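You operate a simulated robot arm through the tools that you are given. There is no shell and no other tool.

The job below is to be done with a simulated robot arm. You get a single attempt, and the scene is never put back.

## Task
Gauge tile 3's bead with the GO and NO GO blocks and sort it.
Fine: tile in the bead gauge, each block's notch over the bead; FLAT with the green block and HIGH with the red one goes in the pass tray, else the fail tray; blocks back in their tray.

The check looks at the end state, three seconds after you hand in, the way a careful person would. Anything else that was tipped, shoved, dropped, spilled or broken makes it a failure.

## Robot
A 7-joint arm with a two-finger parallel gripper, fixed in place. Base frame: the origin is at the foot of the arm, x ahead of it, y to its left, z up; the work surface is at about z = 853. Readings come in mm, rad, newtons and seconds.
Its first joint turns from -2.304 to 2.304 rad. Payload 3.91 kg.
The TCP is the grasp point between the finger pads, 30 mm short of the fingertips. In the tool frame z runs along the fingers and y along their closing line. Largest opening 110 mm; finger width 20, thickness 10; the body of the gripper, 48 by 112 mm, starts 55 mm behind the TCP.
Orientation is that of the tool frame in the base frame, as [roll, pitch, yaw] about the fixed x, y, z axes, in that order (R = Rz(yaw) Ry(pitch) Rx(roll)). With the fingers straight down and closing along the base's y, the tool's x points along the base's -x, its y along +y and its z along -z.

## Interface
- The arm moves only by the tool arm_command. Its argument "increments" is a list of rows, each a list of 7 numbers: the shift along the tool's x, y, z in m, then the turn, a rotation vector about the tool's x, y, z in degrees, then the gripper command, from -1 (shut) to 1 (fully open), values between in proportion. In form: [[tx, ty, tz, ax, ay, az, claw], ...]. A call has 1 to 20 rows; each row is the pose to reach, as a shift and turn from the pose commanded when the call began, along the tool's axes at that moment. Each row takes 0.2 s and may step no farther than 50 mm and 0.15 rad from the row before; otherwise, or with a gripper value out of range, the whole call is refused. Where a pose cannot be reached the arm comes as near as it can. A force on the tool above 90 N (or 10 N above the force at the start of the call, whichever is more), or a blocked arm, ends the call early, and 0.2 s more pass. The fingers move at their own pace (about 108 mm/s each) and stop on an object; they squeeze with about 43 N. The grip force told is the motor's: it shows also when the fingers shut on nothing. Time passes only in rows, and 0.2 s behind the last, so rows that repeat a pose let the fingers close. It gives the time, the measured TCP pose, the force on the tool (base axes), the opening and the grip force at its end, in the units of the frame above (readings bear some noise), with the torque about the TCP (base axes, N m) and any sound that the robot's microphone picked up.
- Cameras (640 x 400 px; columns grow to the right, rows downward): "scene" is fixed at [222, 649.6, 1569.5]; the picture's right is [-0.21, -0.98, 0.00], its down [-0.89, 0.19, -0.42] and it looks along [0.41, -0.09, -0.91] (base axes); focal length 325 px, centre (320, 200). "wrist" rides on the gripper at [72, 17, -103] in the tool frame; the picture's right is [-0.23, 0.97, 0.00], its down [-0.76, -0.18, -0.62] and it looks along [-0.61, -0.14, 0.78] (tool axes); focal length 222 px, centre (320, 200). There is no depth. A picture from a camera that has moved, and an enlarged one, comes with that camera's place and axes in the base frame and with its lens.
- capture(camera): a new picture of that camera. No time passes.
- enlarge(camera, box): a new picture of the part [left, top, right, bottom] of that camera's present view, enlarged. No time passes.
- hand_in(): hands the job in; it is judged then, once.

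Places have to be worked out from the pictures, the camera data and where the tool is seen. Open the gripper and draw the arm clear of the work before you hand the job in, unless the task says otherwise.

The tools are called after "Request:" by a JSON object that holds its "api" and its "payload". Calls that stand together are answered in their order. arm_command: Moves the arm, as the interface text tells. Its arguments: {"type":"object","properties":{"increments":{"type":"array","items":{"type":"array","items":{"type":"number"}}}},"required":["increments"]} The other tools are called the same way: capture (camera) takes a picture; enlarge (camera, box) takes an enlarged picture of a part of a camera's view; hand_in () hands the job in.

At the start:

```text
time: 0.0
position: [562.8, 218.8, 1120.7]
ee_rot: [-3.141, 0.0, -3.141]
ft_force: [0.4, -0.1, 0.6]
torque: [0.0, 0.01, 0.02]
width: 110.2
grip_force: 0.0
```

scene: 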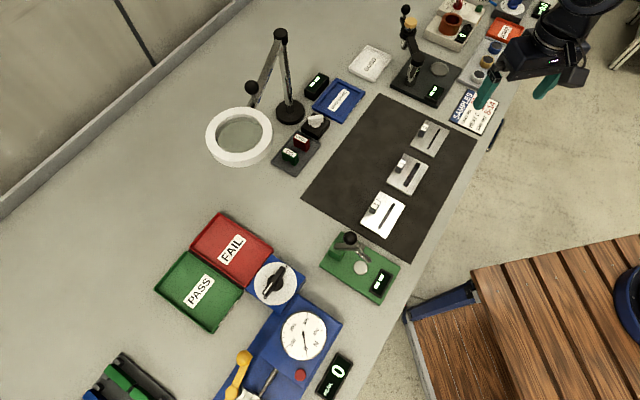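
wrist: 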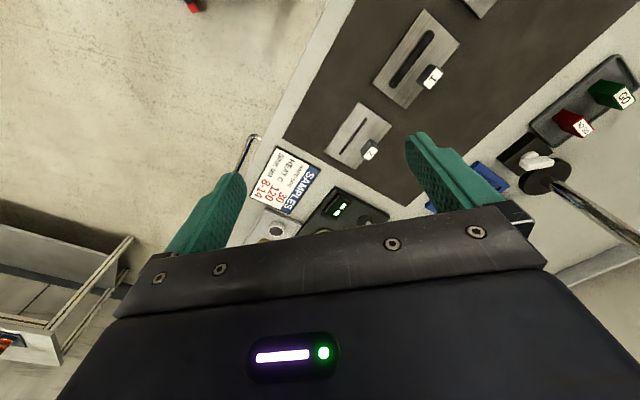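

I start by looking closer at the scene: the tiles, the bead gauge, the blocks' tray and the pass/fail trays.

Request:
{"api": "enlarge", "payload": {"camera": "scene", "box": [340, 100, 480, 240]}}

Request:
{"api": "enlarge", "payload": {"camera": "scene", "box": [300, 210, 420, 320]}}

Request:
{"api": "enlarge", "payload": {"camera": "scene", "box": [250, 60, 380, 190]}}

Request:
{"api": "enlarge", "payload": {"camera": "scene", "box": [140, 200, 360, 400]}}

Request:
{"api": "enlarge", "payload": {"camera": "scene", "box": [380, 0, 560, 140]}}

```text
2.86 times, centred on (410, 170) of scene
camera zoom: at [222.0, 649.6, 1569.5], right [-0.21, -0.98, 0.0], down [-0.89, 0.19, -0.42], along [0.41, -0.09, -0.91], focal length 928 px, centre (63, 286)
```

zoom: 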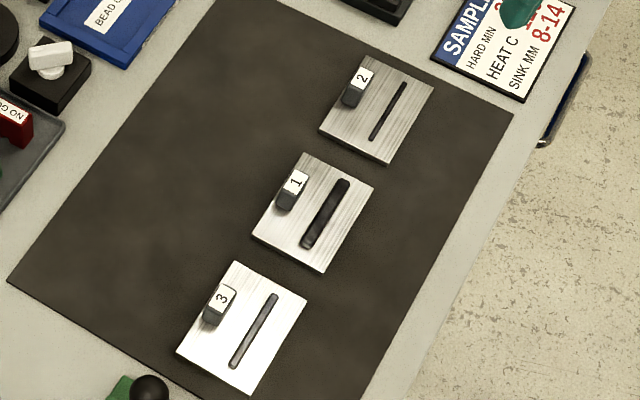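

```text
3.64 times, centred on (360, 265) of scene
camera zoom: at [222.0, 649.6, 1569.5], right [-0.21, -0.98, 0.0], down [-0.89, 0.19, -0.42], along [0.41, -0.09, -0.91], focal length 1181 px, centre (174, -36)
```

zoom: 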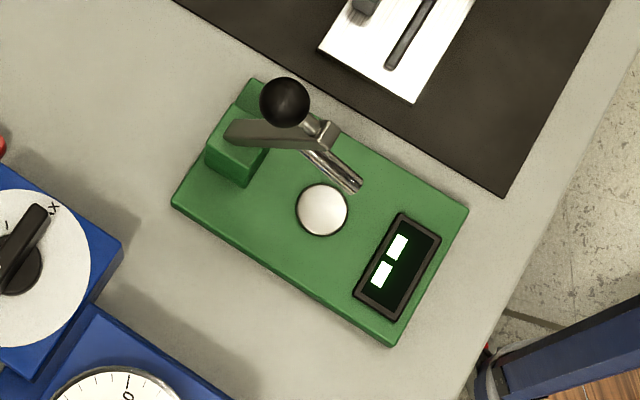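

```text
3.08 times, centred on (315, 125) of scene
camera zoom: at [222.0, 649.6, 1569.5], right [-0.21, -0.98, 0.0], down [-0.89, 0.19, -0.42], along [0.41, -0.09, -0.91], focal length 999 px, centre (335, 431)
```

zoom: 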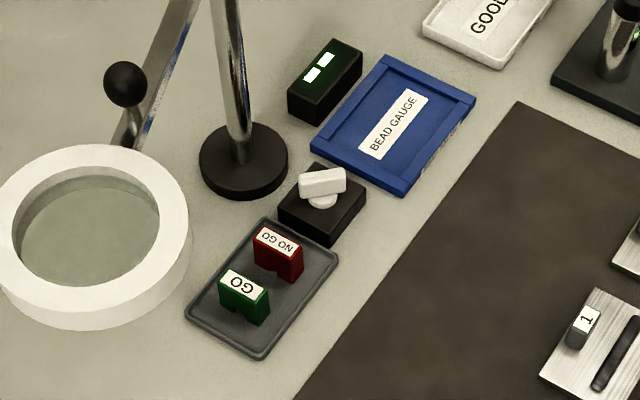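

```text
2.00 times, centred on (250, 300) of scene
camera zoom: at [222.0, 649.6, 1569.5], right [-0.21, -0.98, 0.0], down [-0.89, 0.19, -0.42], along [0.41, -0.09, -0.91], focal length 649 px, centre (460, 0)
```

zoom: 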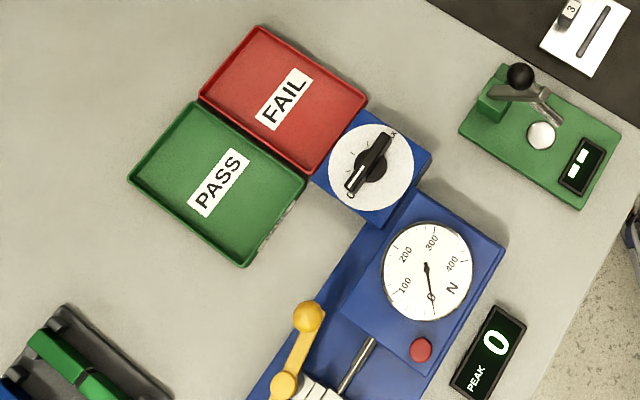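

```text
2.86 times, centred on (470, 70) of scene
camera zoom: at [222.0, 649.6, 1569.5], right [-0.21, -0.98, 0.0], down [-0.89, 0.19, -0.42], along [0.41, -0.09, -0.91], focal length 928 px, centre (-109, 571)
```

zoom: 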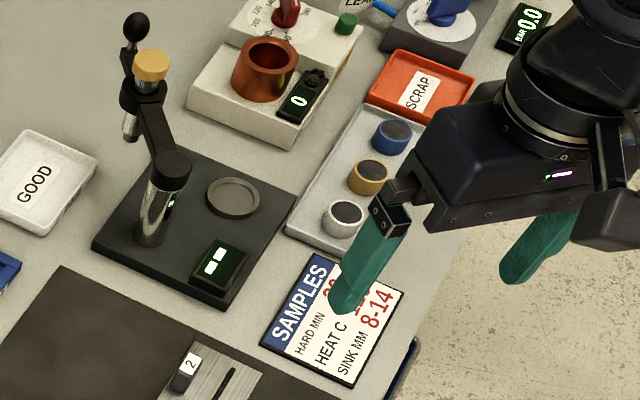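

The tiles lie turned about 45° on the mat, with small numbered handles on them; the bead gauge is the blue recess at about (834, 464). I zoom further on tile 3's handle, the blocks and the gauge.

Request:
{"api": "enlarge", "payload": {"camera": "scene", "box": [355, 185, 411, 241]}}

Request:
{"api": "enlarge", "payload": {"camera": "scene", "box": [268, 124, 324, 180]}}

Request:
{"api": "enlarge", "payload": {"camera": "scene", "box": [296, 66, 366, 136]}}

Request:
{"api": "enlarge", "payload": {"camera": "wrist", "box": [300, 0, 640, 200]}}

```text
7.14 times, centred on (383, 213) of scene
camera zoom: at [222.0, 649.6, 1569.5], right [-0.21, -0.98, 0.0], down [-0.89, 0.19, -0.42], along [0.41, -0.09, -0.91], focal length 2319 px, centre (-130, 107)
```

zoom: 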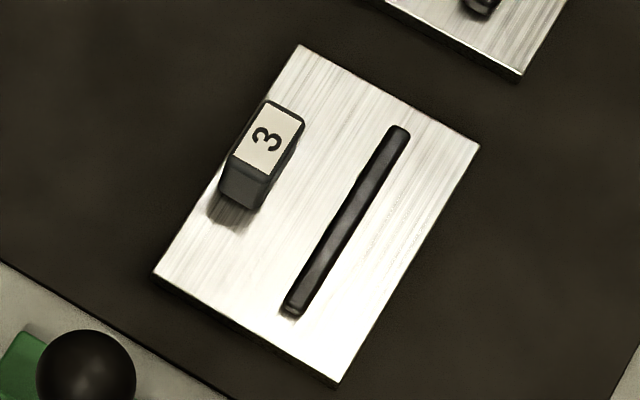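

```text
7.14 times, centred on (296, 152) of scene
camera zoom: at [222.0, 649.6, 1569.5], right [-0.21, -0.98, 0.0], down [-0.89, 0.19, -0.42], along [0.41, -0.09, -0.91], focal length 2319 px, centre (491, 543)
```

zoom: 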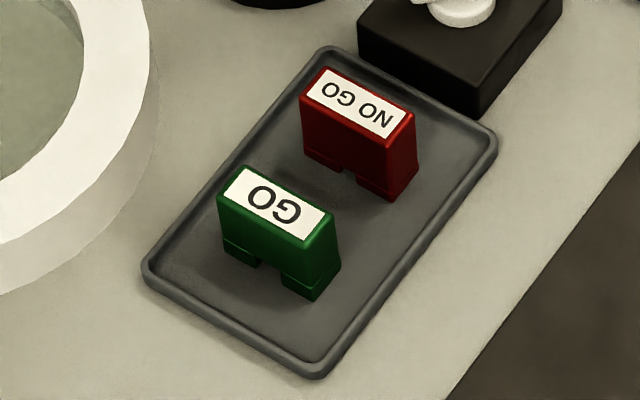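

```text
5.71 times, centred on (331, 101) of scene
camera zoom: at [222.0, 649.6, 1569.5], right [-0.21, -0.98, 0.0], down [-0.89, 0.19, -0.42], along [0.41, -0.09, -0.91], focal length 1855 px, centre (257, 766)
```

zoom: 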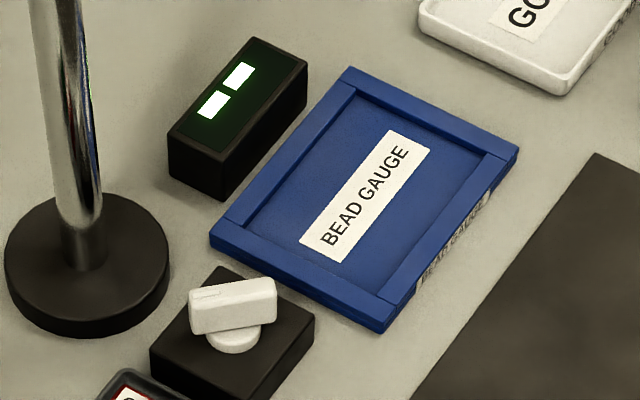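

```text
1.88 times, centred on (470, 100) of wrist
camera zoom: at [491.1, 234.7, 1224.2], right [0.23, 0.97, 0.0], down [0.76, -0.18, 0.62], along [0.61, -0.14, -0.78], focal length 418 px, centre (38, 388)
```

zoom: 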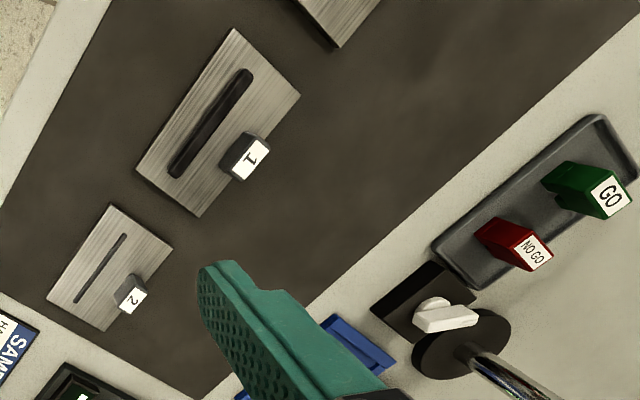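

Tile 3 is about 70 x 100 mm centred near (476, 443), turned 45°, with a 30 mm high handle near (493, 460); the gauge recess has the same orientation. I move the hand over the tile at about z 1050, turning 45° about the tool axis so that the fingers close across the handle, then look.

Request:
{"api": "arm_command", "payload": {"increments": [[0.009, 0.03, 0.009, 0, 0, 5.6, 1], [0.0175, 0.06, 0.0175, 0, 0, 11.2, 0.5], [0.026, 0.09, 0.026, 0, 0, 16.8, 0], [0.035, 0.121, 0.035, 0, 0, 22.4, -0.4], [0.0435, 0.151, 0.044, 0, 0, 28, -0.4], [0.0525, 0.181, 0.053, 0, 0, 33.6, -0.4], [0.061, 0.211, 0.061, 0, 0, 39.2, -0.4], [0.07, 0.241, 0.07, 0, 0, 44.6, -0.4], [0.07, 0.241, 0.07, 0, 0, 44.6, -0.4]]}}

Request:
{"api": "capture", "payload": {"camera": "wrist"}}

Request:
{"api": "capture", "payload": {"camera": "scene"}}

```text
time: 2.0
position: [492.2, 459.6, 1050.2]
ee_rot: [3.141, 0.001, 2.362]
ft_force: [-0.3, 0.0, -0.1]
torque: [-0.01, 0.01, -0.01]
width: 33.1
grip_force: 0.0
```

```text
taken
camera wrist: at [453.0, 522.1, 1154.8], right [0.85, 0.53, 0.0], down [0.42, -0.66, 0.62], along [0.33, -0.53, -0.78], focal length 222 px, centre (320, 200)
```

wrist: 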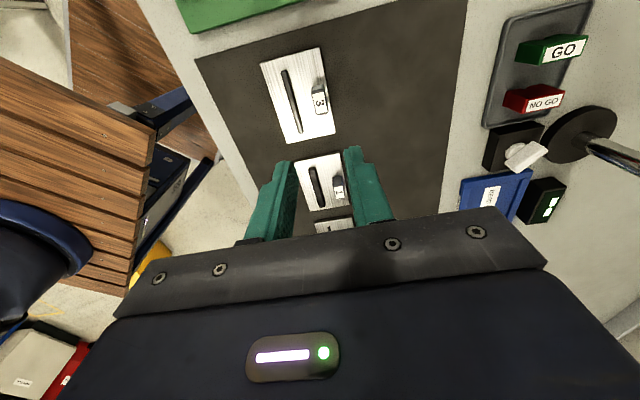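

```text
taken
```

scene: 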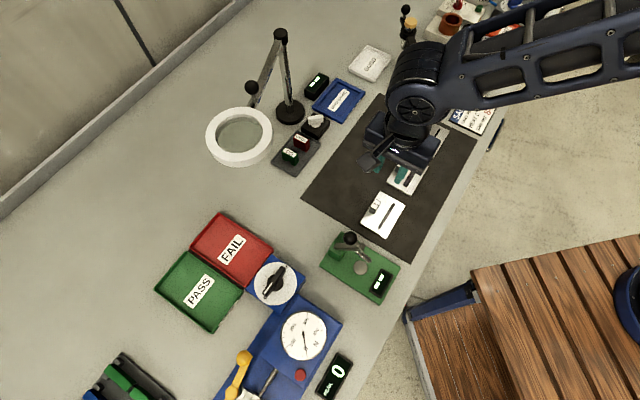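

The handle of tile 3 is where expected, directly below the TCP. I zoom in the wrist view to refine, and look at the blocks and lamp from this side too.

Request:
{"api": "enlarge", "payload": {"camera": "wrist", "box": [240, 40, 360, 150]}}

Request:
{"api": "enlarge", "payload": {"camera": "wrist", "box": [440, 0, 640, 230]}}

```text
3.64 times, centred on (300, 95) of wrist
camera zoom: at [453.0, 522.1, 1154.8], right [0.85, 0.53, 0.0], down [0.42, -0.66, 0.62], along [0.33, -0.53, -0.78], focal length 808 px, centre (393, 582)
```

zoom: 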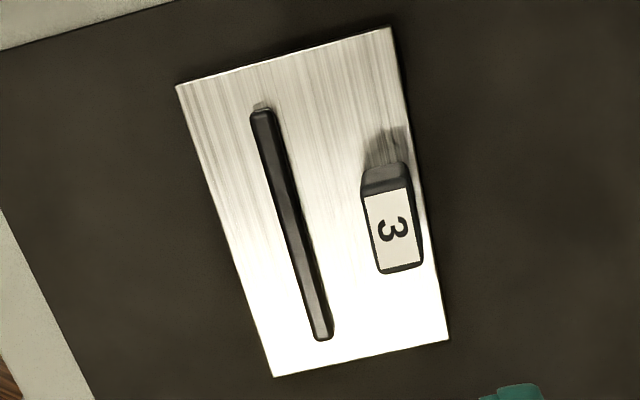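

```text
1.74 times, centred on (540, 115) of wrist
camera zoom: at [453.0, 522.1, 1154.8], right [0.85, 0.53, 0.0], down [0.42, -0.66, 0.62], along [0.33, -0.53, -0.78], focal length 386 px, centre (-63, 348)
```

zoom: 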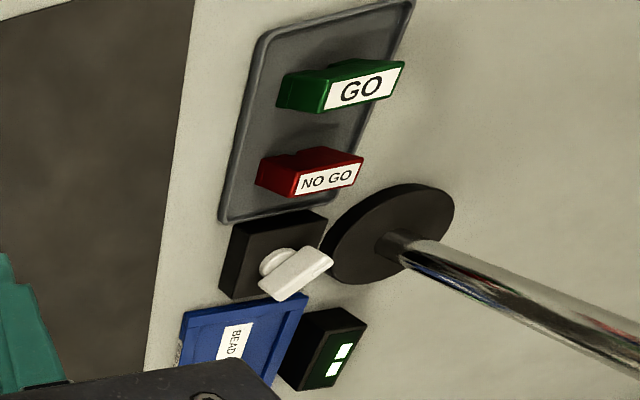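

Both cameras agree: handle centre at about (491.5, 460.6), tile top about z 858, handle top about z 888. I go down in two stages, first to z 945, checking clearance from the green device's lever ball.

Request:
{"api": "arm_command", "payload": {"increments": [[0, 0, 0.035, 0, 0, 0, -0.4], [0, 0, 0.07, 0, 0, 0, -0.4], [0, 0, 0.105, 0, 0, 0, -0.4], [0, 0, 0.105, 0, 0, 0, -0.4]]}}

Request:
{"api": "capture", "payload": {"camera": "wrist"}}

Request:
{"api": "enlarge", "payload": {"camera": "scene", "box": [300, 100, 460, 310]}}

```text
time: 3.0
position: [492.1, 459.0, 944.0]
ee_rot: [3.141, -0.001, 2.364]
ft_force: [-0.2, -0.3, 0.3]
torque: [0.01, 0.0, 0.0]
width: 33.2
grip_force: 0.2
```

```text
taken
camera wrist: at [453.3, 521.7, 1048.9], right [0.85, 0.53, 0.0], down [0.42, -0.66, 0.62], along [0.33, -0.53, -0.78], focal length 222 px, centre (320, 200)
```

wrist: 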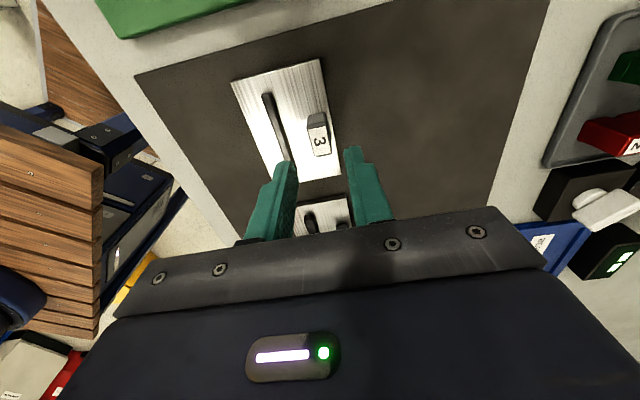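

```text
1.90 times, centred on (380, 205) of scene
camera zoom: at [222.0, 649.6, 1569.5], right [-0.21, -0.98, 0.0], down [-0.89, 0.19, -0.42], along [0.41, -0.09, -0.91], focal length 618 px, centre (206, 190)
```

zoom: 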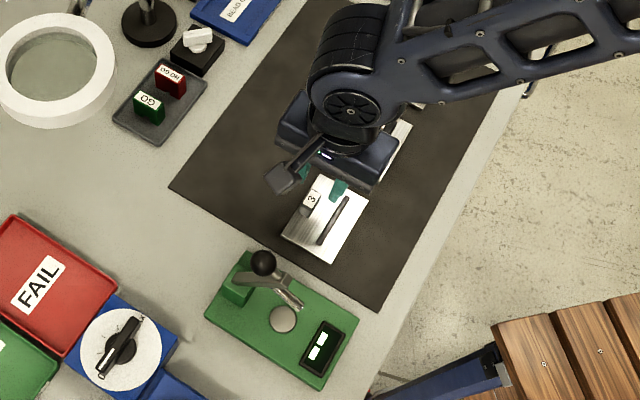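

I zoom on the handle between the fingers to check its alignment.

Request:
{"api": "enlarge", "payload": {"camera": "wrist", "box": [220, 50, 400, 220]}}

```text
2.35 times, centred on (310, 135) of wrist
camera zoom: at [453.3, 521.7, 1048.9], right [0.85, 0.53, 0.0], down [0.42, -0.66, 0.62], along [0.33, -0.53, -0.78], focal length 523 px, centre (344, 353)
```

zoom: 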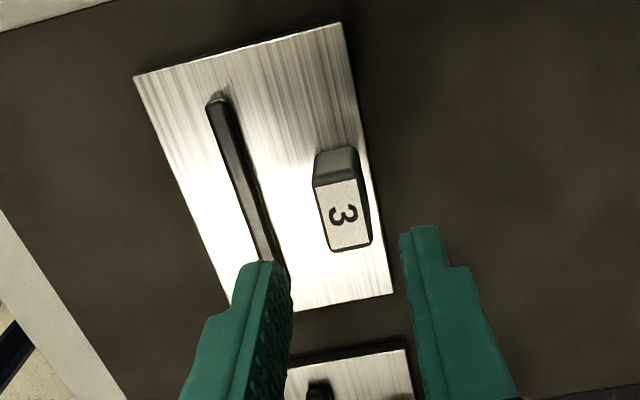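

The handle centre is confirmed at (491.6, 460.9, top z 888), within 2 mm of the TCP axis. I descend to z 893 (tips about 5 mm above the tile) and close.

Request:
{"api": "arm_command", "payload": {"increments": [[0.0015, 0.001, 0.025, 0, 0, 0, -0.4], [0.0015, 0.001, 0.045, 0, 0, 0, -0.4], [0.0015, 0.001, 0.051, 0, 0, 0, -0.4], [0.0015, 0.001, 0.051, 0, 0, 0, -1], [0.0015, 0.001, 0.051, 0, 0, 0, -1], [0.0015, 0.001, 0.051, 0, 0, 0, -1]]}}

Request:
{"api": "capture", "payload": {"camera": "wrist"}}

```text
time: 4.4
position: [492.8, 461.0, 893.2]
ee_rot: [-3.141, 0.0, 2.363]
ft_force: [-0.4, -0.5, 0.0]
torque: [0.02, -0.03, -0.03]
width: 15.6
grip_force: 43.0
```

```text
taken
camera wrist: at [453.3, 523.6, 997.7], right [0.85, 0.53, 0.0], down [0.42, -0.66, 0.62], along [0.33, -0.53, -0.78], focal length 222 px, centre (320, 200)
```

wrist: 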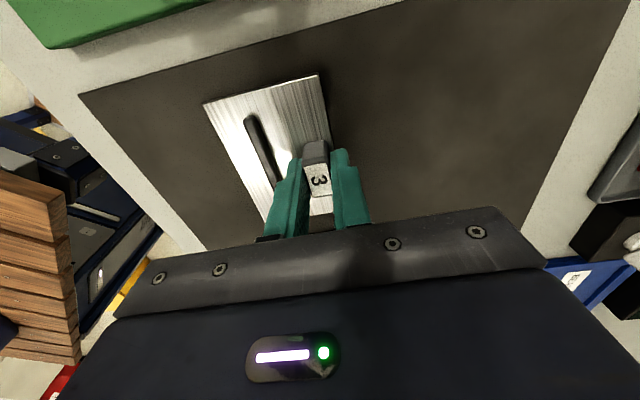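

The handle is held (width 15.6, 43 N). I lift straight up, then travel to about (660, 400, 1050) so that the gauge comes into the wrist view beside the held tile.

Request:
{"api": "arm_command", "payload": {"increments": [[0, 0, -0.015, 0, 0, 0, -1], [0, 0, -0.045, 0, 0, 0, -1], [0, 0, -0.08, 0, 0, 0, -1], [0, 0, -0.107, 0, 0, 0, -1], [-0.027, 0.012, -0.115, 0, 0, 0, -1], [-0.054, 0.025, -0.123, 0, 0, 0, -1], [-0.081, 0.037, -0.131, 0, 0, 0, -1], [-0.108, 0.049, -0.14, 0, 0, 0, -1], [-0.135, 0.062, -0.149, 0, 0, 0, -1], [-0.1617, 0.074, -0.157, 0, 0, 0, -1], [-0.1617, 0.074, -0.157, 0, 0, 0, -1]]}}

Request:
{"api": "capture", "payload": {"camera": "wrist"}}

Request:
{"api": "capture", "payload": {"camera": "scene"}}

```text
time: 6.8
position: [659.6, 402.0, 1049.9]
ee_rot: [3.141, 0.001, 2.363]
ft_force: [0.4, 0.4, -3.3]
torque: [0.08, 0.01, 0.0]
width: 15.5
grip_force: 42.6
```

```text
taken
camera wrist: at [620.3, 463.6, 1154.5], right [0.85, 0.53, 0.0], down [0.42, -0.66, 0.62], along [0.33, -0.53, -0.78], focal length 222 px, centre (320, 200)
```

wrist: 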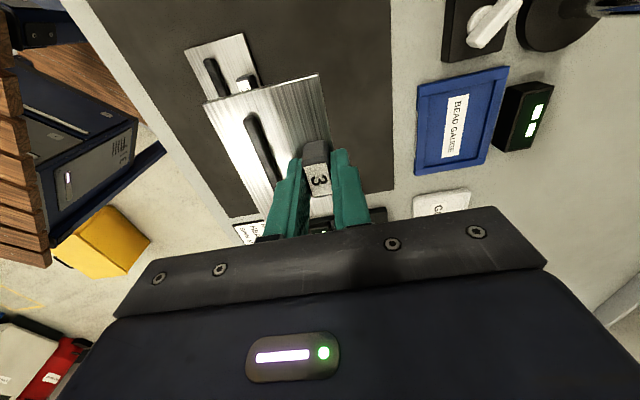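

```text
taken
```

scene: 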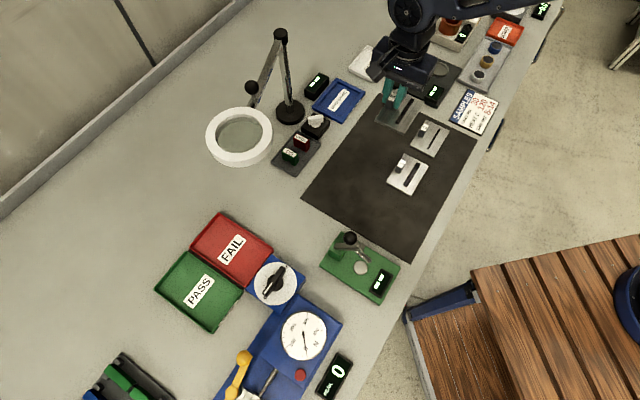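

The tile hangs level in the grip and the gauge is in view. I zoom on both.

Request:
{"api": "enlarge", "payload": {"camera": "wrist", "box": [400, 50, 560, 190]}}

Request:
{"api": "enlarge", "payload": {"camera": "wrist", "box": [180, 50, 380, 240]}}

```text
2.86 times, centred on (480, 120) of wrist
camera zoom: at [620.3, 463.6, 1154.5], right [0.85, 0.53, 0.0], down [0.42, -0.66, 0.62], along [0.33, -0.53, -0.78], focal length 635 px, centre (-137, 429)
```

zoom: 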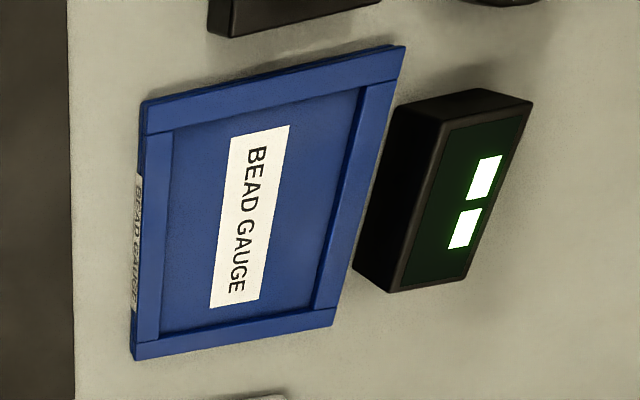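

```text
2.11 times, centred on (280, 145) of wrist
camera zoom: at [620.3, 463.6, 1154.5], right [0.85, 0.53, 0.0], down [0.42, -0.66, 0.62], along [0.33, -0.53, -0.78], focal length 468 px, centre (404, 316)
```

zoom: 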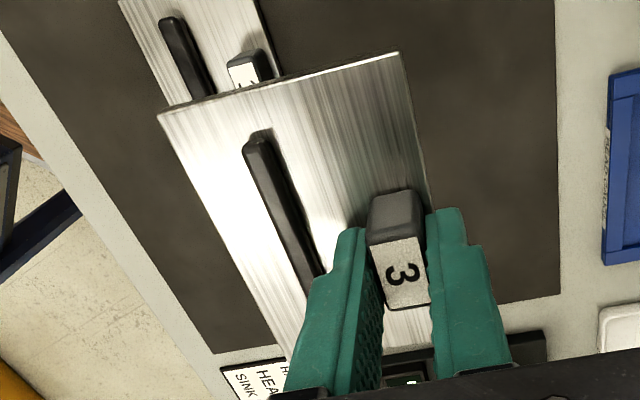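

Tile centre sits at tool (0.5, -24) and the gauge recess centre is about (836, 463), with some 2.5 mm slack per side. I move to a hover over the gauge at z 1000 to check that the reach suffices.

Request:
{"api": "arm_command", "payload": {"increments": [[-0.0136, 0.0318, 0.008, 0, 0, 0, -1], [-0.0272, 0.0635, 0.016, 0, 0, 0, -1], [-0.0408, 0.0953, 0.025, 0, 0, 0, -1], [-0.0545, 0.127, 0.033, 0, 0, 0, -1], [-0.068, 0.1588, 0.042, 0, 0, 0, -1], [-0.0817, 0.1905, 0.05, 0, 0, 0, -1], [-0.0817, 0.1905, 0.05, 0, 0, 0, -1], [-0.0817, 0.1905, 0.05, 0, 0, 0, -1]]}}

Request:
{"api": "capture", "payload": {"camera": "wrist"}}

Request:
{"api": "enlarge", "payload": {"camera": "scene", "box": [200, 0, 440, 180]}}

```text
time: 8.6
position: [852.6, 479.3, 1000.5]
ee_rot: [3.14, 0.001, 2.363]
ft_force: [-0.8, -0.7, -2.4]
torque: [0.05, -0.05, -0.01]
width: 15.8
grip_force: 43.1
```

```text
taken
camera wrist: at [812.9, 541.1, 1104.9], right [0.85, 0.53, 0.0], down [0.42, -0.66, 0.62], along [0.33, -0.53, -0.78], focal length 222 px, centre (320, 200)
```

wrist: 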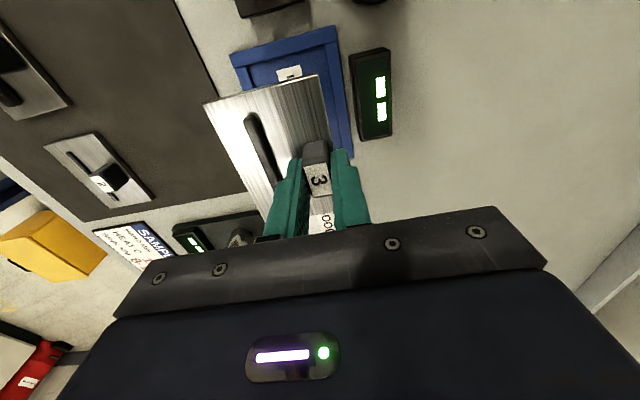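

```text
2.22 times, centred on (320, 90) of scene
camera zoom: at [222.0, 649.6, 1569.5], right [-0.21, -0.98, 0.0], down [-0.89, 0.19, -0.42], along [0.41, -0.09, -0.91], focal length 722 px, centre (320, 444)
```

zoom: 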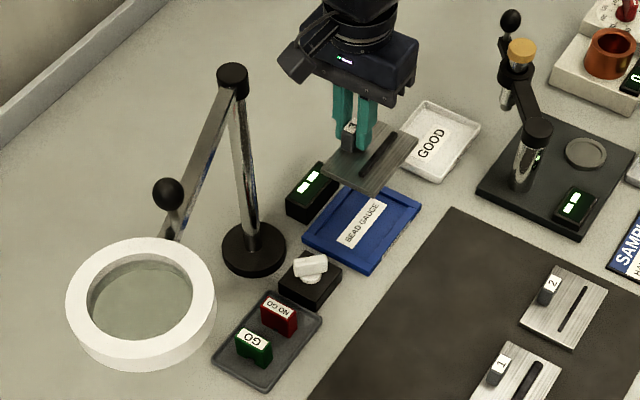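

The pose is reached at z 1000. I zoom on the visible gauge edges to refine its position.

Request:
{"api": "enlarge", "payload": {"camera": "wrist", "box": [200, 10, 400, 190]}}

Request:
{"api": "enlarge", "payload": {"camera": "scene", "box": [290, 60, 380, 130]}}

```text
2.22 times, centred on (300, 100) of wrist
camera zoom: at [812.9, 541.1, 1104.9], right [0.85, 0.53, 0.0], down [0.42, -0.66, 0.62], along [0.33, -0.53, -0.78], focal length 494 px, centre (364, 422)
```

zoom: 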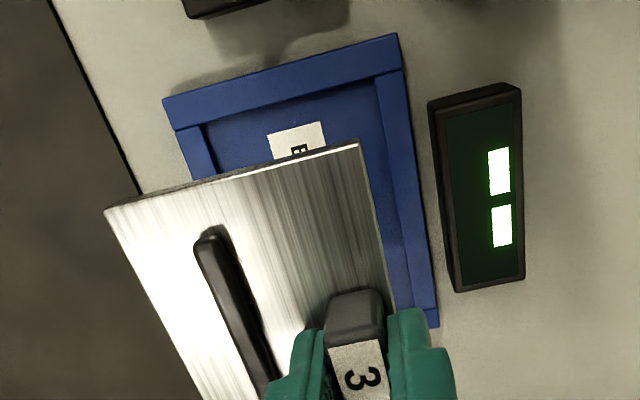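

```text
5.71 times, centred on (335, 95) of scene
camera zoom: at [222.0, 649.6, 1569.5], right [-0.21, -0.98, 0.0], down [-0.89, 0.19, -0.42], along [0.41, -0.09, -0.91], focal length 1855 px, centre (234, 800)
```

zoom: 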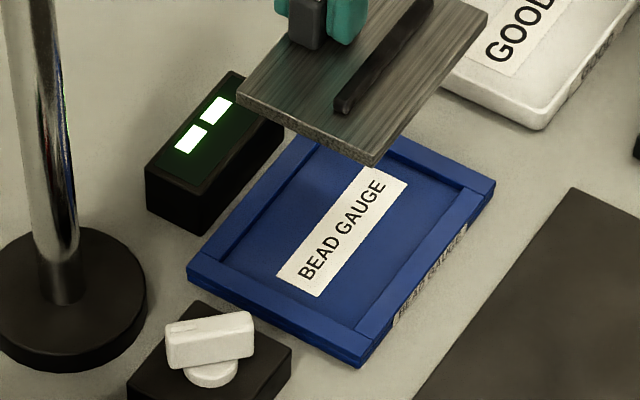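

From this close view the recess centre lies about 4 mm further along tool +y and 2 mm along +x than the tile's. I correct that while lowering to z 940 and look again.

Request:
{"api": "arm_command", "payload": {"increments": [[0.001, 0.002, 0.02, 0, 0, 0, -1], [0.002, 0.004, 0.04, 0, 0, 0, -1], [0.002, 0.004, 0.06, 0, 0, 0, -1], [0.002, 0.004, 0.06, 0, 0, 0, -1], [0.002, 0.004, 0.06, 0, 0, 0, -1]]}}

Request:
{"api": "enlarge", "payload": {"camera": "wrist", "box": [180, 0, 400, 190]}}

Request:
{"api": "enlarge", "payload": {"camera": "scene", "box": [280, 30, 400, 130]}}

```text
time: 9.8
position: [853.1, 482.9, 939.7]
ee_rot: [-3.141, -0.001, 2.364]
ft_force: [0.3, 0.4, -1.8]
torque: [0.04, -0.03, 0.02]
width: 15.2
grip_force: 42.7
```

```text
2.11 times, centred on (290, 95) of wrist
camera zoom: at [813.9, 545.4, 1044.6], right [0.85, 0.53, 0.0], down [0.42, -0.66, 0.62], along [0.33, -0.53, -0.78], focal length 468 px, centre (383, 421)
```

zoom: 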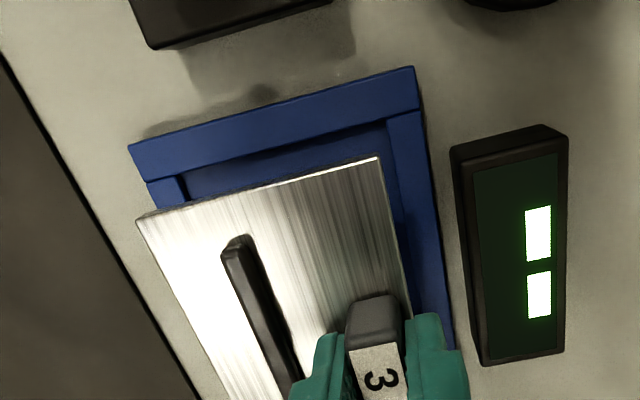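

```text
4.00 times, centred on (340, 80) of scene
camera zoom: at [222.0, 649.6, 1569.5], right [-0.21, -0.98, 0.0], down [-0.89, 0.19, -0.42], along [0.41, -0.09, -0.91], focal length 1299 px, centre (240, 680)
```

zoom: 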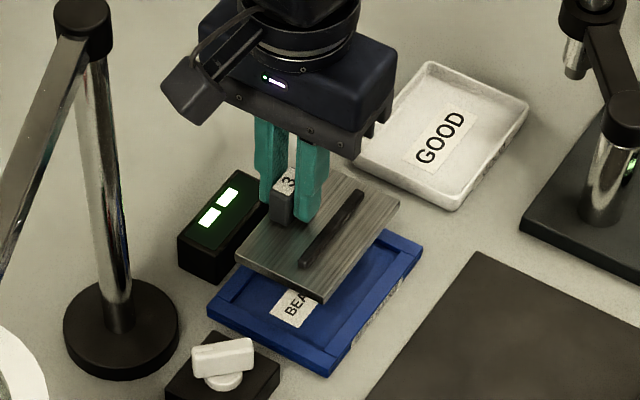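

Tile and recess are now aligned within half a millimetre (gap about 2.3 mm at the near end, centred sideways). I go down to z 900 and check.

Request:
{"api": "arm_command", "payload": {"increments": [[0, 0, 0.015, 0, 0, 0, -1], [0, 0, 0.03, 0, 0, 0, -1], [0, 0, 0.04, 0, 0, 0, -1], [0, 0, 0.04, 0, 0, 0, -1]]}}

Request:
{"api": "enlarge", "payload": {"camera": "wrist", "box": [180, 0, 400, 190]}}

Request:
{"api": "enlarge", "payload": {"camera": "scene", "box": [290, 50, 380, 130]}}

```text
time: 10.8
position: [852.4, 483.4, 900.4]
ee_rot: [-3.141, -0.002, 2.362]
ft_force: [0.3, -0.1, -2.7]
torque: [0.03, -0.07, 0.02]
width: 15.6
grip_force: 43.1
```

```text
2.11 times, centred on (290, 95) of wrist
camera zoom: at [813.6, 545.5, 1004.5], right [0.85, 0.53, 0.0], down [0.42, -0.66, 0.62], along [0.33, -0.53, -0.78], focal length 468 px, centre (383, 421)
```

zoom: 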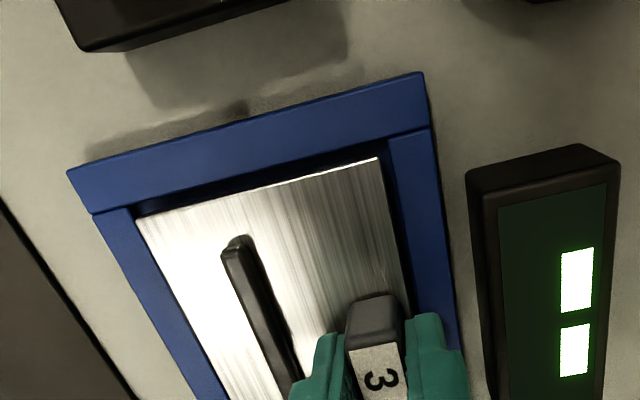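

```text
5.00 times, centred on (335, 90) of scene
camera zoom: at [222.0, 649.6, 1569.5], right [-0.21, -0.98, 0.0], down [-0.89, 0.19, -0.42], along [0.41, -0.09, -0.91], focal length 1623 px, centre (245, 750)
```

zoom: 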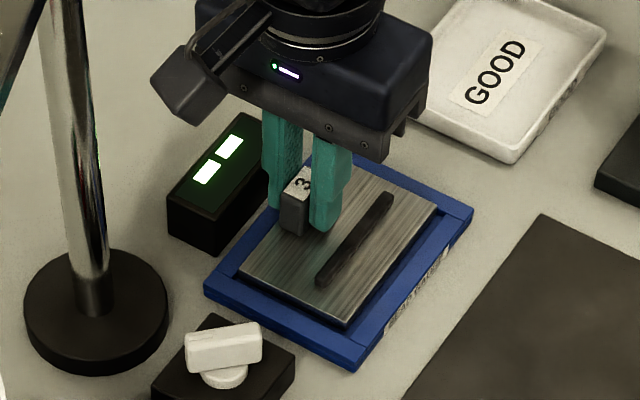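

Alignment holds. I lower to about 896.5 and read the force.

Request:
{"api": "arm_command", "payload": {"increments": [[0, 0, 0.001, 0, 0, 0, -1], [0, 0, 0.002, 0, 0, 0, -1], [0, 0, 0.003, 0, 0, 0, -1], [0, 0, 0.004, 0, 0, 0, -1]]}}

```text
time: 11.8
position: [852.7, 483.7, 896.2]
ee_rot: [3.141, -0.001, 2.363]
ft_force: [0.5, -0.9, -2.6]
torque: [0.03, -0.07, 0.02]
width: 15.5
grip_force: 42.9
```

No contact yet; I continue in 1 mm steps.

Request:
{"api": "arm_command", "payload": {"increments": [[0, 0, 0.001, 0, 0, 0, -1], [0, 0, 0.002, 0, 0, 0, -1], [0, 0, 0.002, 0, 0, 0, -1]]}}

```text
time: 12.6
position: [854.0, 484.0, 896.1]
ee_rot: [3.141, 0.0, 2.363]
ft_force: [-1.3, -1.3, 11.2]
torque: [-0.34, -0.07, 0.0]
width: 15.4
grip_force: 43.1
```

Contact at z 896 with 11 N. I look whether the tile is down on the recess floor or on a rim.

Request:
{"api": "enlarge", "payload": {"camera": "wrist", "box": [180, 0, 400, 190]}}

Request:
{"api": "enlarge", "payload": {"camera": "scene", "box": [300, 70, 370, 130]}}

```text
2.11 times, centred on (290, 95) of wrist
camera zoom: at [813.7, 545.1, 1000.4], right [0.85, 0.53, 0.0], down [0.42, -0.66, 0.62], along [0.33, -0.53, -0.78], focal length 468 px, centre (383, 421)
```

zoom: 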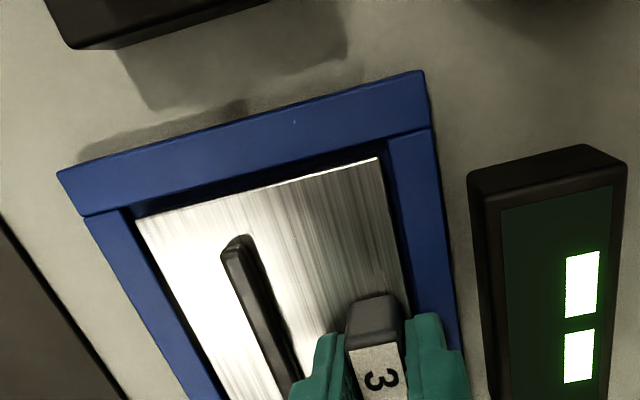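

```text
6.67 times, centred on (335, 100) of scene
camera zoom: at [222.0, 649.6, 1569.5], right [-0.21, -0.98, 0.0], down [-0.89, 0.19, -0.42], along [0.41, -0.09, -0.91], focal length 2164 px, centre (220, 867)
```

zoom: 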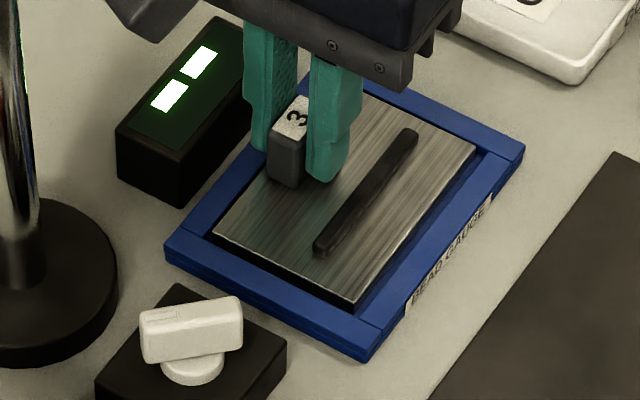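

The tile appears seated inside the recess all round. I open to 33 mm and withdraw straight up, then look.

Request:
{"api": "arm_command", "payload": {"increments": [[0, 0, 0, 0, 0, 0, -0.7], [0, 0, 0, 0, 0, 0, -0.4], [0, 0, 0, 0, 0, 0, -0.4], [0, 0, -0.02, 0, 0, 0, -0.4], [0, 0, -0.06, 0, 0, 0, -0.4], [0, 0, -0.1, 0, 0, 0, -0.4], [0, 0, -0.1, 0, 0, 0, -0.4]]}}

Request:
{"api": "enlarge", "payload": {"camera": "wrist", "box": [200, 10, 400, 210]}}

Request:
{"api": "enlarge", "payload": {"camera": "scene", "box": [300, 70, 370, 130]}}

```text
time: 14.2
position: [853.4, 482.8, 993.5]
ee_rot: [-3.14, 0.0, 2.363]
ft_force: [0.5, -0.2, -0.7]
torque: [-0.01, 0.01, 0.03]
width: 32.8
grip_force: 0.1
```

```text
2.00 times, centred on (300, 110) of wrist
camera zoom: at [814.3, 545.4, 1099.2], right [0.85, 0.53, 0.0], down [0.42, -0.66, 0.62], along [0.33, -0.53, -0.78], focal length 444 px, centre (360, 380)
```

zoom: 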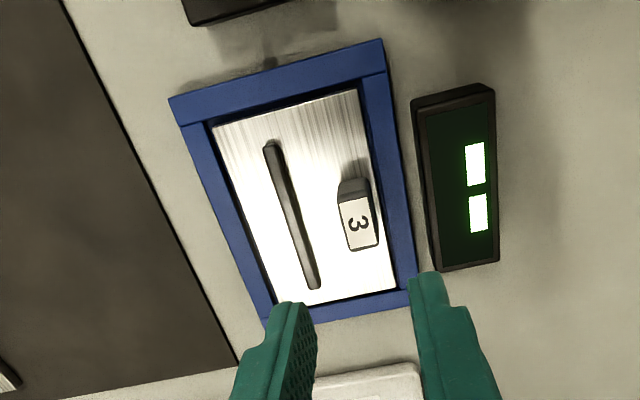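

```text
6.67 times, centred on (335, 100) of scene
camera zoom: at [222.0, 649.6, 1569.5], right [-0.21, -0.98, 0.0], down [-0.89, 0.19, -0.42], along [0.41, -0.09, -0.91], focal length 2164 px, centre (220, 867)
```

zoom: 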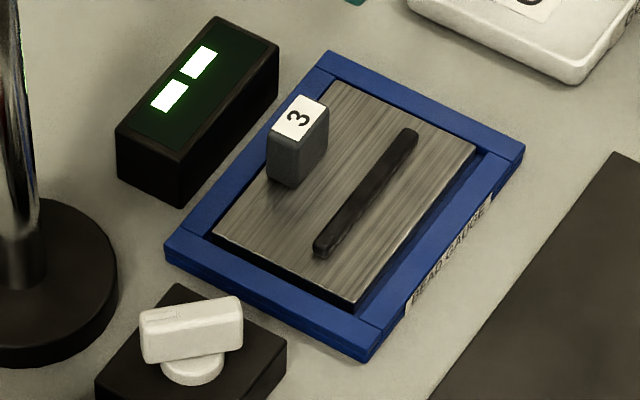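

Tile 3 is seated in the gauge, with the bead centre at about (828, 458). Next I back off over the mat, turning the tool -90° so the fingers will close across the blocks' thickness, and look at the blocks and the magnifier ring from there.

Request:
{"api": "arm_command", "payload": {"increments": [[0.0174, -0.0099, -0.01, 0, 0, -8.18, -0.4], [0.0349, -0.0199, -0.02, 0, 0, -16.36, -0.4], [0.0523, -0.0298, -0.03, 0, 0, -24.54, -0.4], [0.0698, -0.0397, -0.04, 0, 0, -32.73, -0.2], [0.0872, -0.0497, -0.05, 0, 0, -40.91, 0], [0.1047, -0.0596, -0.06, 0, 0, -49.09, 0], [0.1221, -0.0696, -0.066, 0, 0, -57.27, 0], [0.1396, -0.0795, -0.066, 0, 0, -65.45, 0], [0.157, -0.0894, -0.066, 0, 0, -73.63, 0], [0.1745, -0.0994, -0.066, 0, 0, -81.82, 0], [0.1919, -0.1093, -0.066, 0, 0, -90, 0], [0.1919, -0.1093, -0.066, 0, 0, -90, 0]]}}

Request:
{"api": "capture", "payload": {"camera": "wrist"}}

Request:
{"api": "capture", "payload": {"camera": "scene"}}

```text
time: 16.8
position: [639.5, 541.2, 1061.3]
ee_rot: [-3.142, 0.0, -2.348]
ft_force: [-0.4, -0.4, -1.1]
torque: [-0.01, -0.05, -0.03]
width: 55.0
grip_force: 0.2
```

```text
taken
camera wrist: at [576.9, 500.0, 1165.3], right [-0.54, 0.84, 0.0], down [0.66, 0.42, 0.62], along [0.53, 0.33, -0.78], focal length 222 px, centre (320, 200)
```

wrist: 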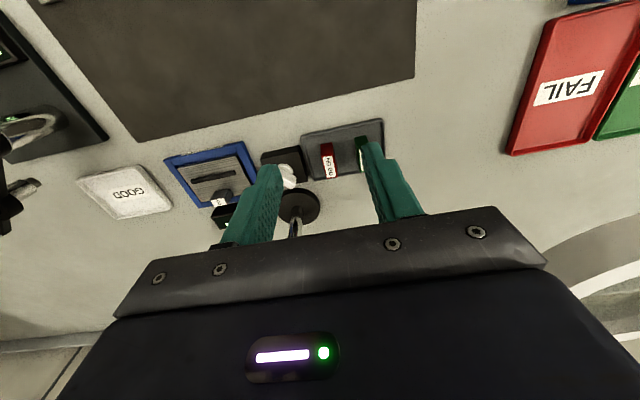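

```text
taken
```

scene: 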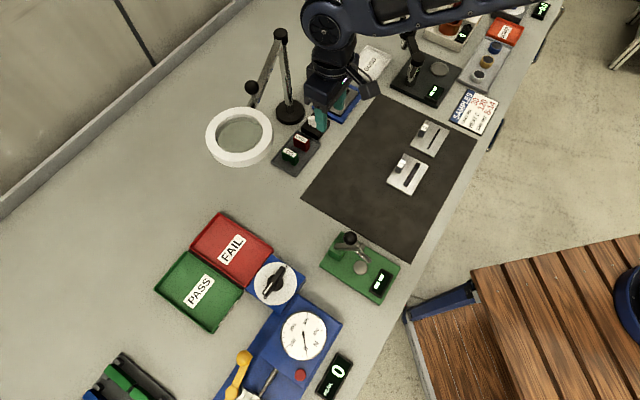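

The blocks are in view but the magnifier ring is hidden behind the gripper body. Before reaching to the tray I want the ring's height, so I go higher and back to view it.

Request:
{"api": "arm_command", "payload": {"increments": [[0.0027, 0.0253, -0.028, 0, 0, 0, 0], [0.0054, 0.0506, -0.056, 0, 0, 0, 0], [0.0081, 0.0759, -0.084, 0, 0, 0, 0], [0.0108, 0.1012, -0.112, 0, 0, 0, 0], [0.0135, 0.1263, -0.139, 0, 0, 0, 0], [0.0135, 0.1263, -0.139, 0, 0, 0, 0]]}}

Request:
{"api": "capture", "payload": {"camera": "wrist"}}

Request:
{"api": "enlarge", "payload": {"camera": "scene", "box": [190, 10, 350, 190]}}

```text
time: 18.2
position: [540.7, 619.8, 1200.0]
ee_rot: [3.141, 0.001, -2.35]
ft_force: [-0.3, 0.1, 0.4]
torque: [-0.01, -0.02, 0.01]
width: 55.3
grip_force: 0.0
```

```text
taken
camera wrist: at [478.5, 578.3, 1304.5], right [-0.53, 0.85, 0.0], down [0.66, 0.42, 0.62], along [0.53, 0.33, -0.78], focal length 222 px, centre (320, 200)
```

wrist: 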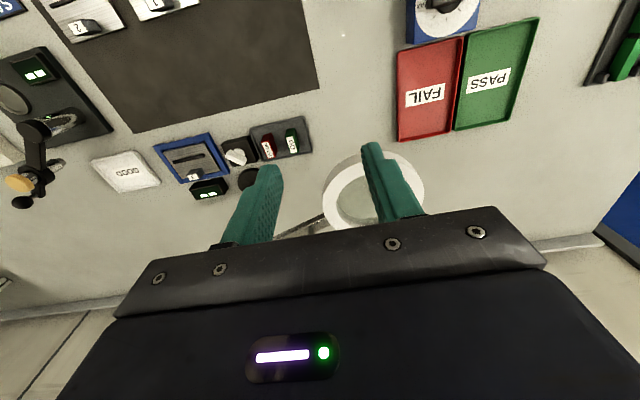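

```text
2.22 times, centred on (270, 100) of scene
camera zoom: at [222.0, 649.6, 1569.5], right [-0.21, -0.98, 0.0], down [-0.89, 0.19, -0.42], along [0.41, -0.09, -0.91], focal length 722 px, centre (431, 422)
```

zoom: 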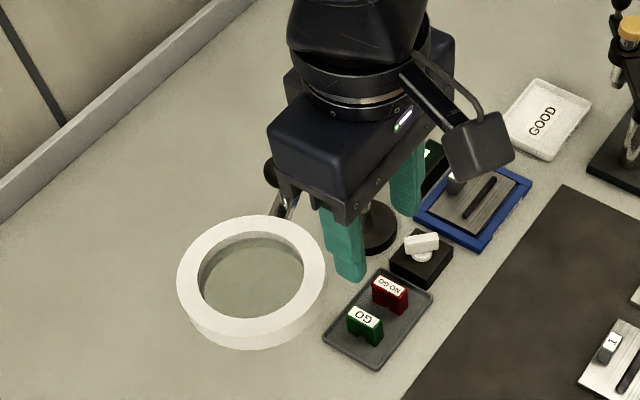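

Triangulating both views, the magnifier ring sits at about (576, 715, z 1100) with its arm running level to the post at (827, 605), so it passes close behind the blocks at the height of the robot's wrist. I'll grasp with the tool leaning back toward the base about its closing axis. Now I zoom on the block tray.

Request:
{"api": "enlarge", "payload": {"camera": "wrist", "box": [210, 100, 330, 200]}}

Request:
{"api": "enlarge", "payload": {"camera": "scene", "box": [265, 120, 335, 180]}}

```text
4.00 times, centred on (270, 150) of wrist
camera zoom: at [478.5, 578.3, 1304.5], right [-0.53, 0.85, 0.0], down [0.66, 0.42, 0.62], along [0.53, 0.33, -0.78], focal length 888 px, centre (520, 400)
```

zoom: 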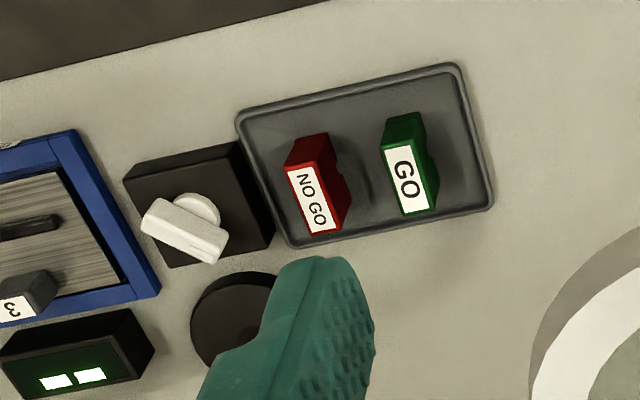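

```text
6.67 times, centred on (300, 150) of scene
camera zoom: at [222.0, 649.6, 1569.5], right [-0.21, -0.98, 0.0], down [-0.89, 0.19, -0.42], along [0.41, -0.09, -0.91], focal length 2164 px, centre (453, 533)
```

zoom: 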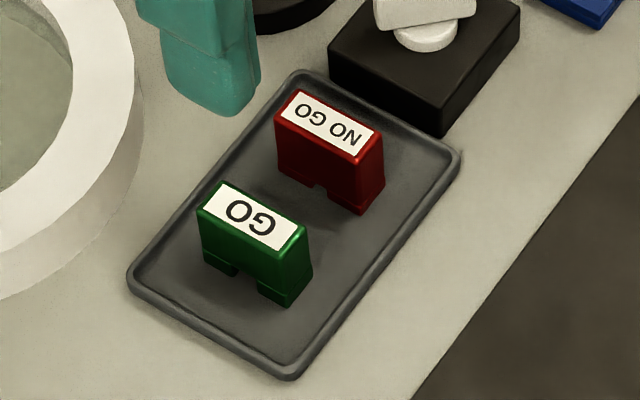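

GO stands at about (667, 630) and NO GO at about (702, 596), tops near z 895, about 40 x 14 x 37 mm, long side at 45°. I move away from the ring, then down to about (640, 560, 990) with a 20° lean-back, and look.

Request:
{"api": "arm_command", "payload": {"increments": [[0.0037, -0.028, 0.01, 0, 0, 0, -0.27], [0.0074, -0.0565, 0.02, 0, 0, 0, -0.27], [0.0111, -0.085, 0.03, 0, 0, 0, -0.27], [0.0148, -0.113, 0.04, 0, 0, 0, -0.27], [0.0043, -0.113, 0.0825, 0, -5, 0, -0.27], [-0.0062, -0.113, 0.125, 0, -10, 0, -0.27], [-0.0167, -0.113, 0.1675, 0, -15, 0, -0.27], [-0.0273, -0.1127, 0.21, 0, -20, 0, -0.27], [-0.0273, -0.1127, 0.21, 0, -20, 0, -0.27]]}}

Request:
{"api": "capture", "payload": {"camera": "wrist"}}

Request:
{"api": "capture", "payload": {"camera": "scene"}}

```text
time: 20.2
position: [639.4, 560.4, 989.5]
ee_rot: [3.141, 0.348, -2.348]
ft_force: [0.0, -0.5, -0.6]
torque: [-0.01, 0.01, -0.02]
width: 40.2
grip_force: 0.0
```

```text
taken
camera wrist: at [555.0, 497.2, 1062.6], right [-0.54, 0.84, 0.08], down [0.48, 0.23, 0.85], along [0.69, 0.5, -0.53], focal length 222 px, centre (320, 200)
```

wrist: 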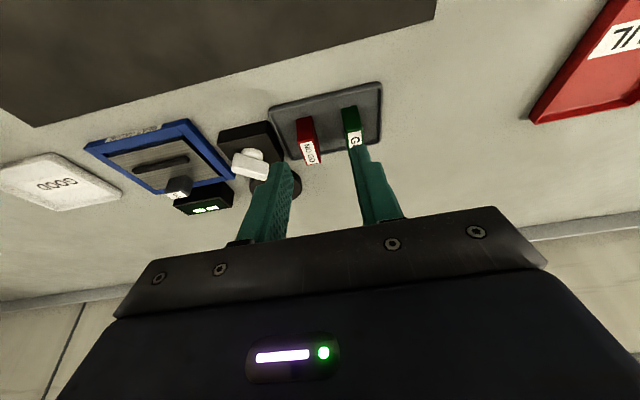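

```text
taken
```

scene: 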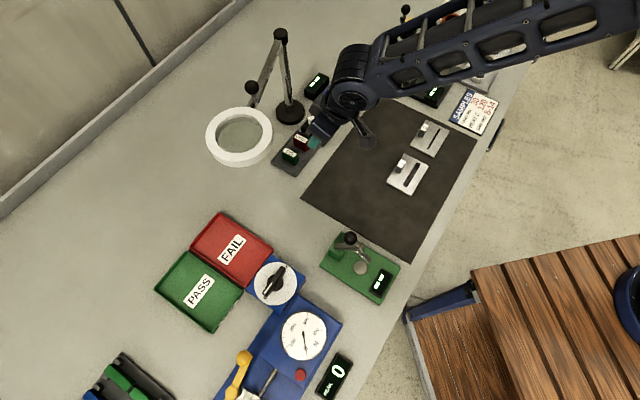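

I zoom on the blocks in this leaning view to refine their positions.

Request:
{"api": "enlarge", "payload": {"camera": "wrist", "box": [260, 70, 400, 190]}}

```text
3.33 times, centred on (330, 130) of wrist
camera zoom: at [555.0, 497.2, 1062.6], right [-0.54, 0.84, 0.08], down [0.48, 0.23, 0.85], along [0.69, 0.5, -0.53], focal length 740 px, centre (287, 433)
```

zoom: 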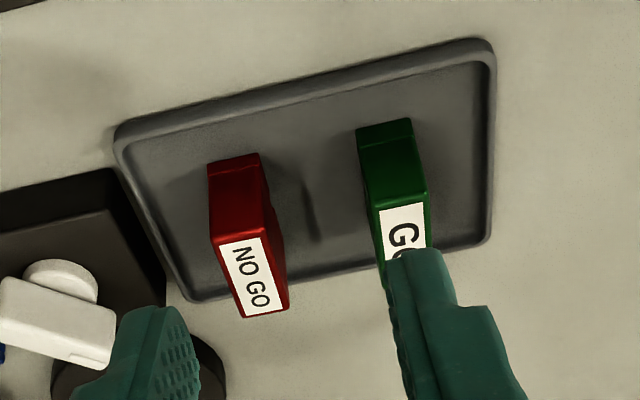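

GO's centre comes out at (667, 631.5), top z about 892; thickness about 17 mm. I move the open fingers (40 mm) over it at z 950 and check alignment before going down.

Request:
{"api": "arm_command", "payload": {"increments": [[-0.0157, 0.0101, 0.0197, 0, 0, 0, -0.27], [-0.0314, 0.0202, 0.0393, 0, 0, 0, -0.27], [-0.0471, 0.0303, 0.059, 0, 0, 0, -0.27], [-0.0471, 0.0303, 0.059, 0, 0, 0, -0.27]]}}

Request:
{"api": "enlarge", "payload": {"camera": "wrist", "box": [220, 80, 420, 240]}}

Request:
{"api": "enlarge", "payload": {"camera": "scene", "box": [200, 10, 400, 190]}}

```text
time: 21.2
position: [664.4, 627.1, 949.2]
ee_rot: [3.141, 0.351, -2.35]
ft_force: [-1.1, -0.7, 0.4]
torque: [-0.02, 0.0, 0.01]
width: 40.3
grip_force: 0.0
```

```text
2.50 times, centred on (320, 160) of wrist
camera zoom: at [579.5, 563.7, 1022.7], right [-0.54, 0.84, 0.08], down [0.48, 0.23, 0.85], along [0.69, 0.5, -0.53], focal length 555 px, centre (320, 300)
```

zoom: 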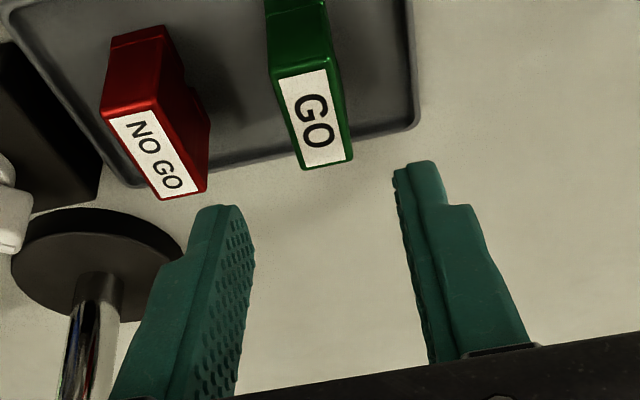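

```text
2.22 times, centred on (300, 100) of scene
camera zoom: at [222.0, 649.6, 1569.5], right [-0.21, -0.98, 0.0], down [-0.89, 0.19, -0.42], along [0.41, -0.09, -0.91], focal length 722 px, centre (364, 422)
```

zoom: 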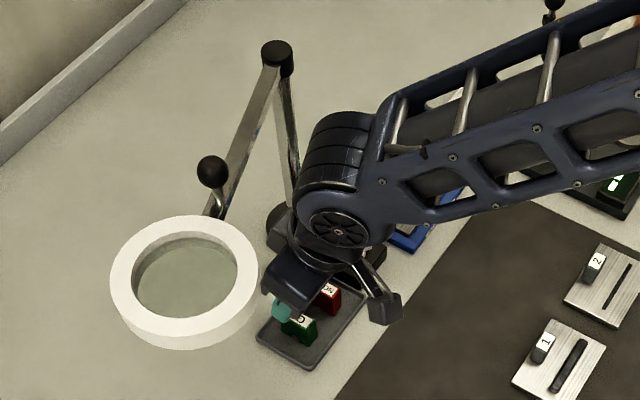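

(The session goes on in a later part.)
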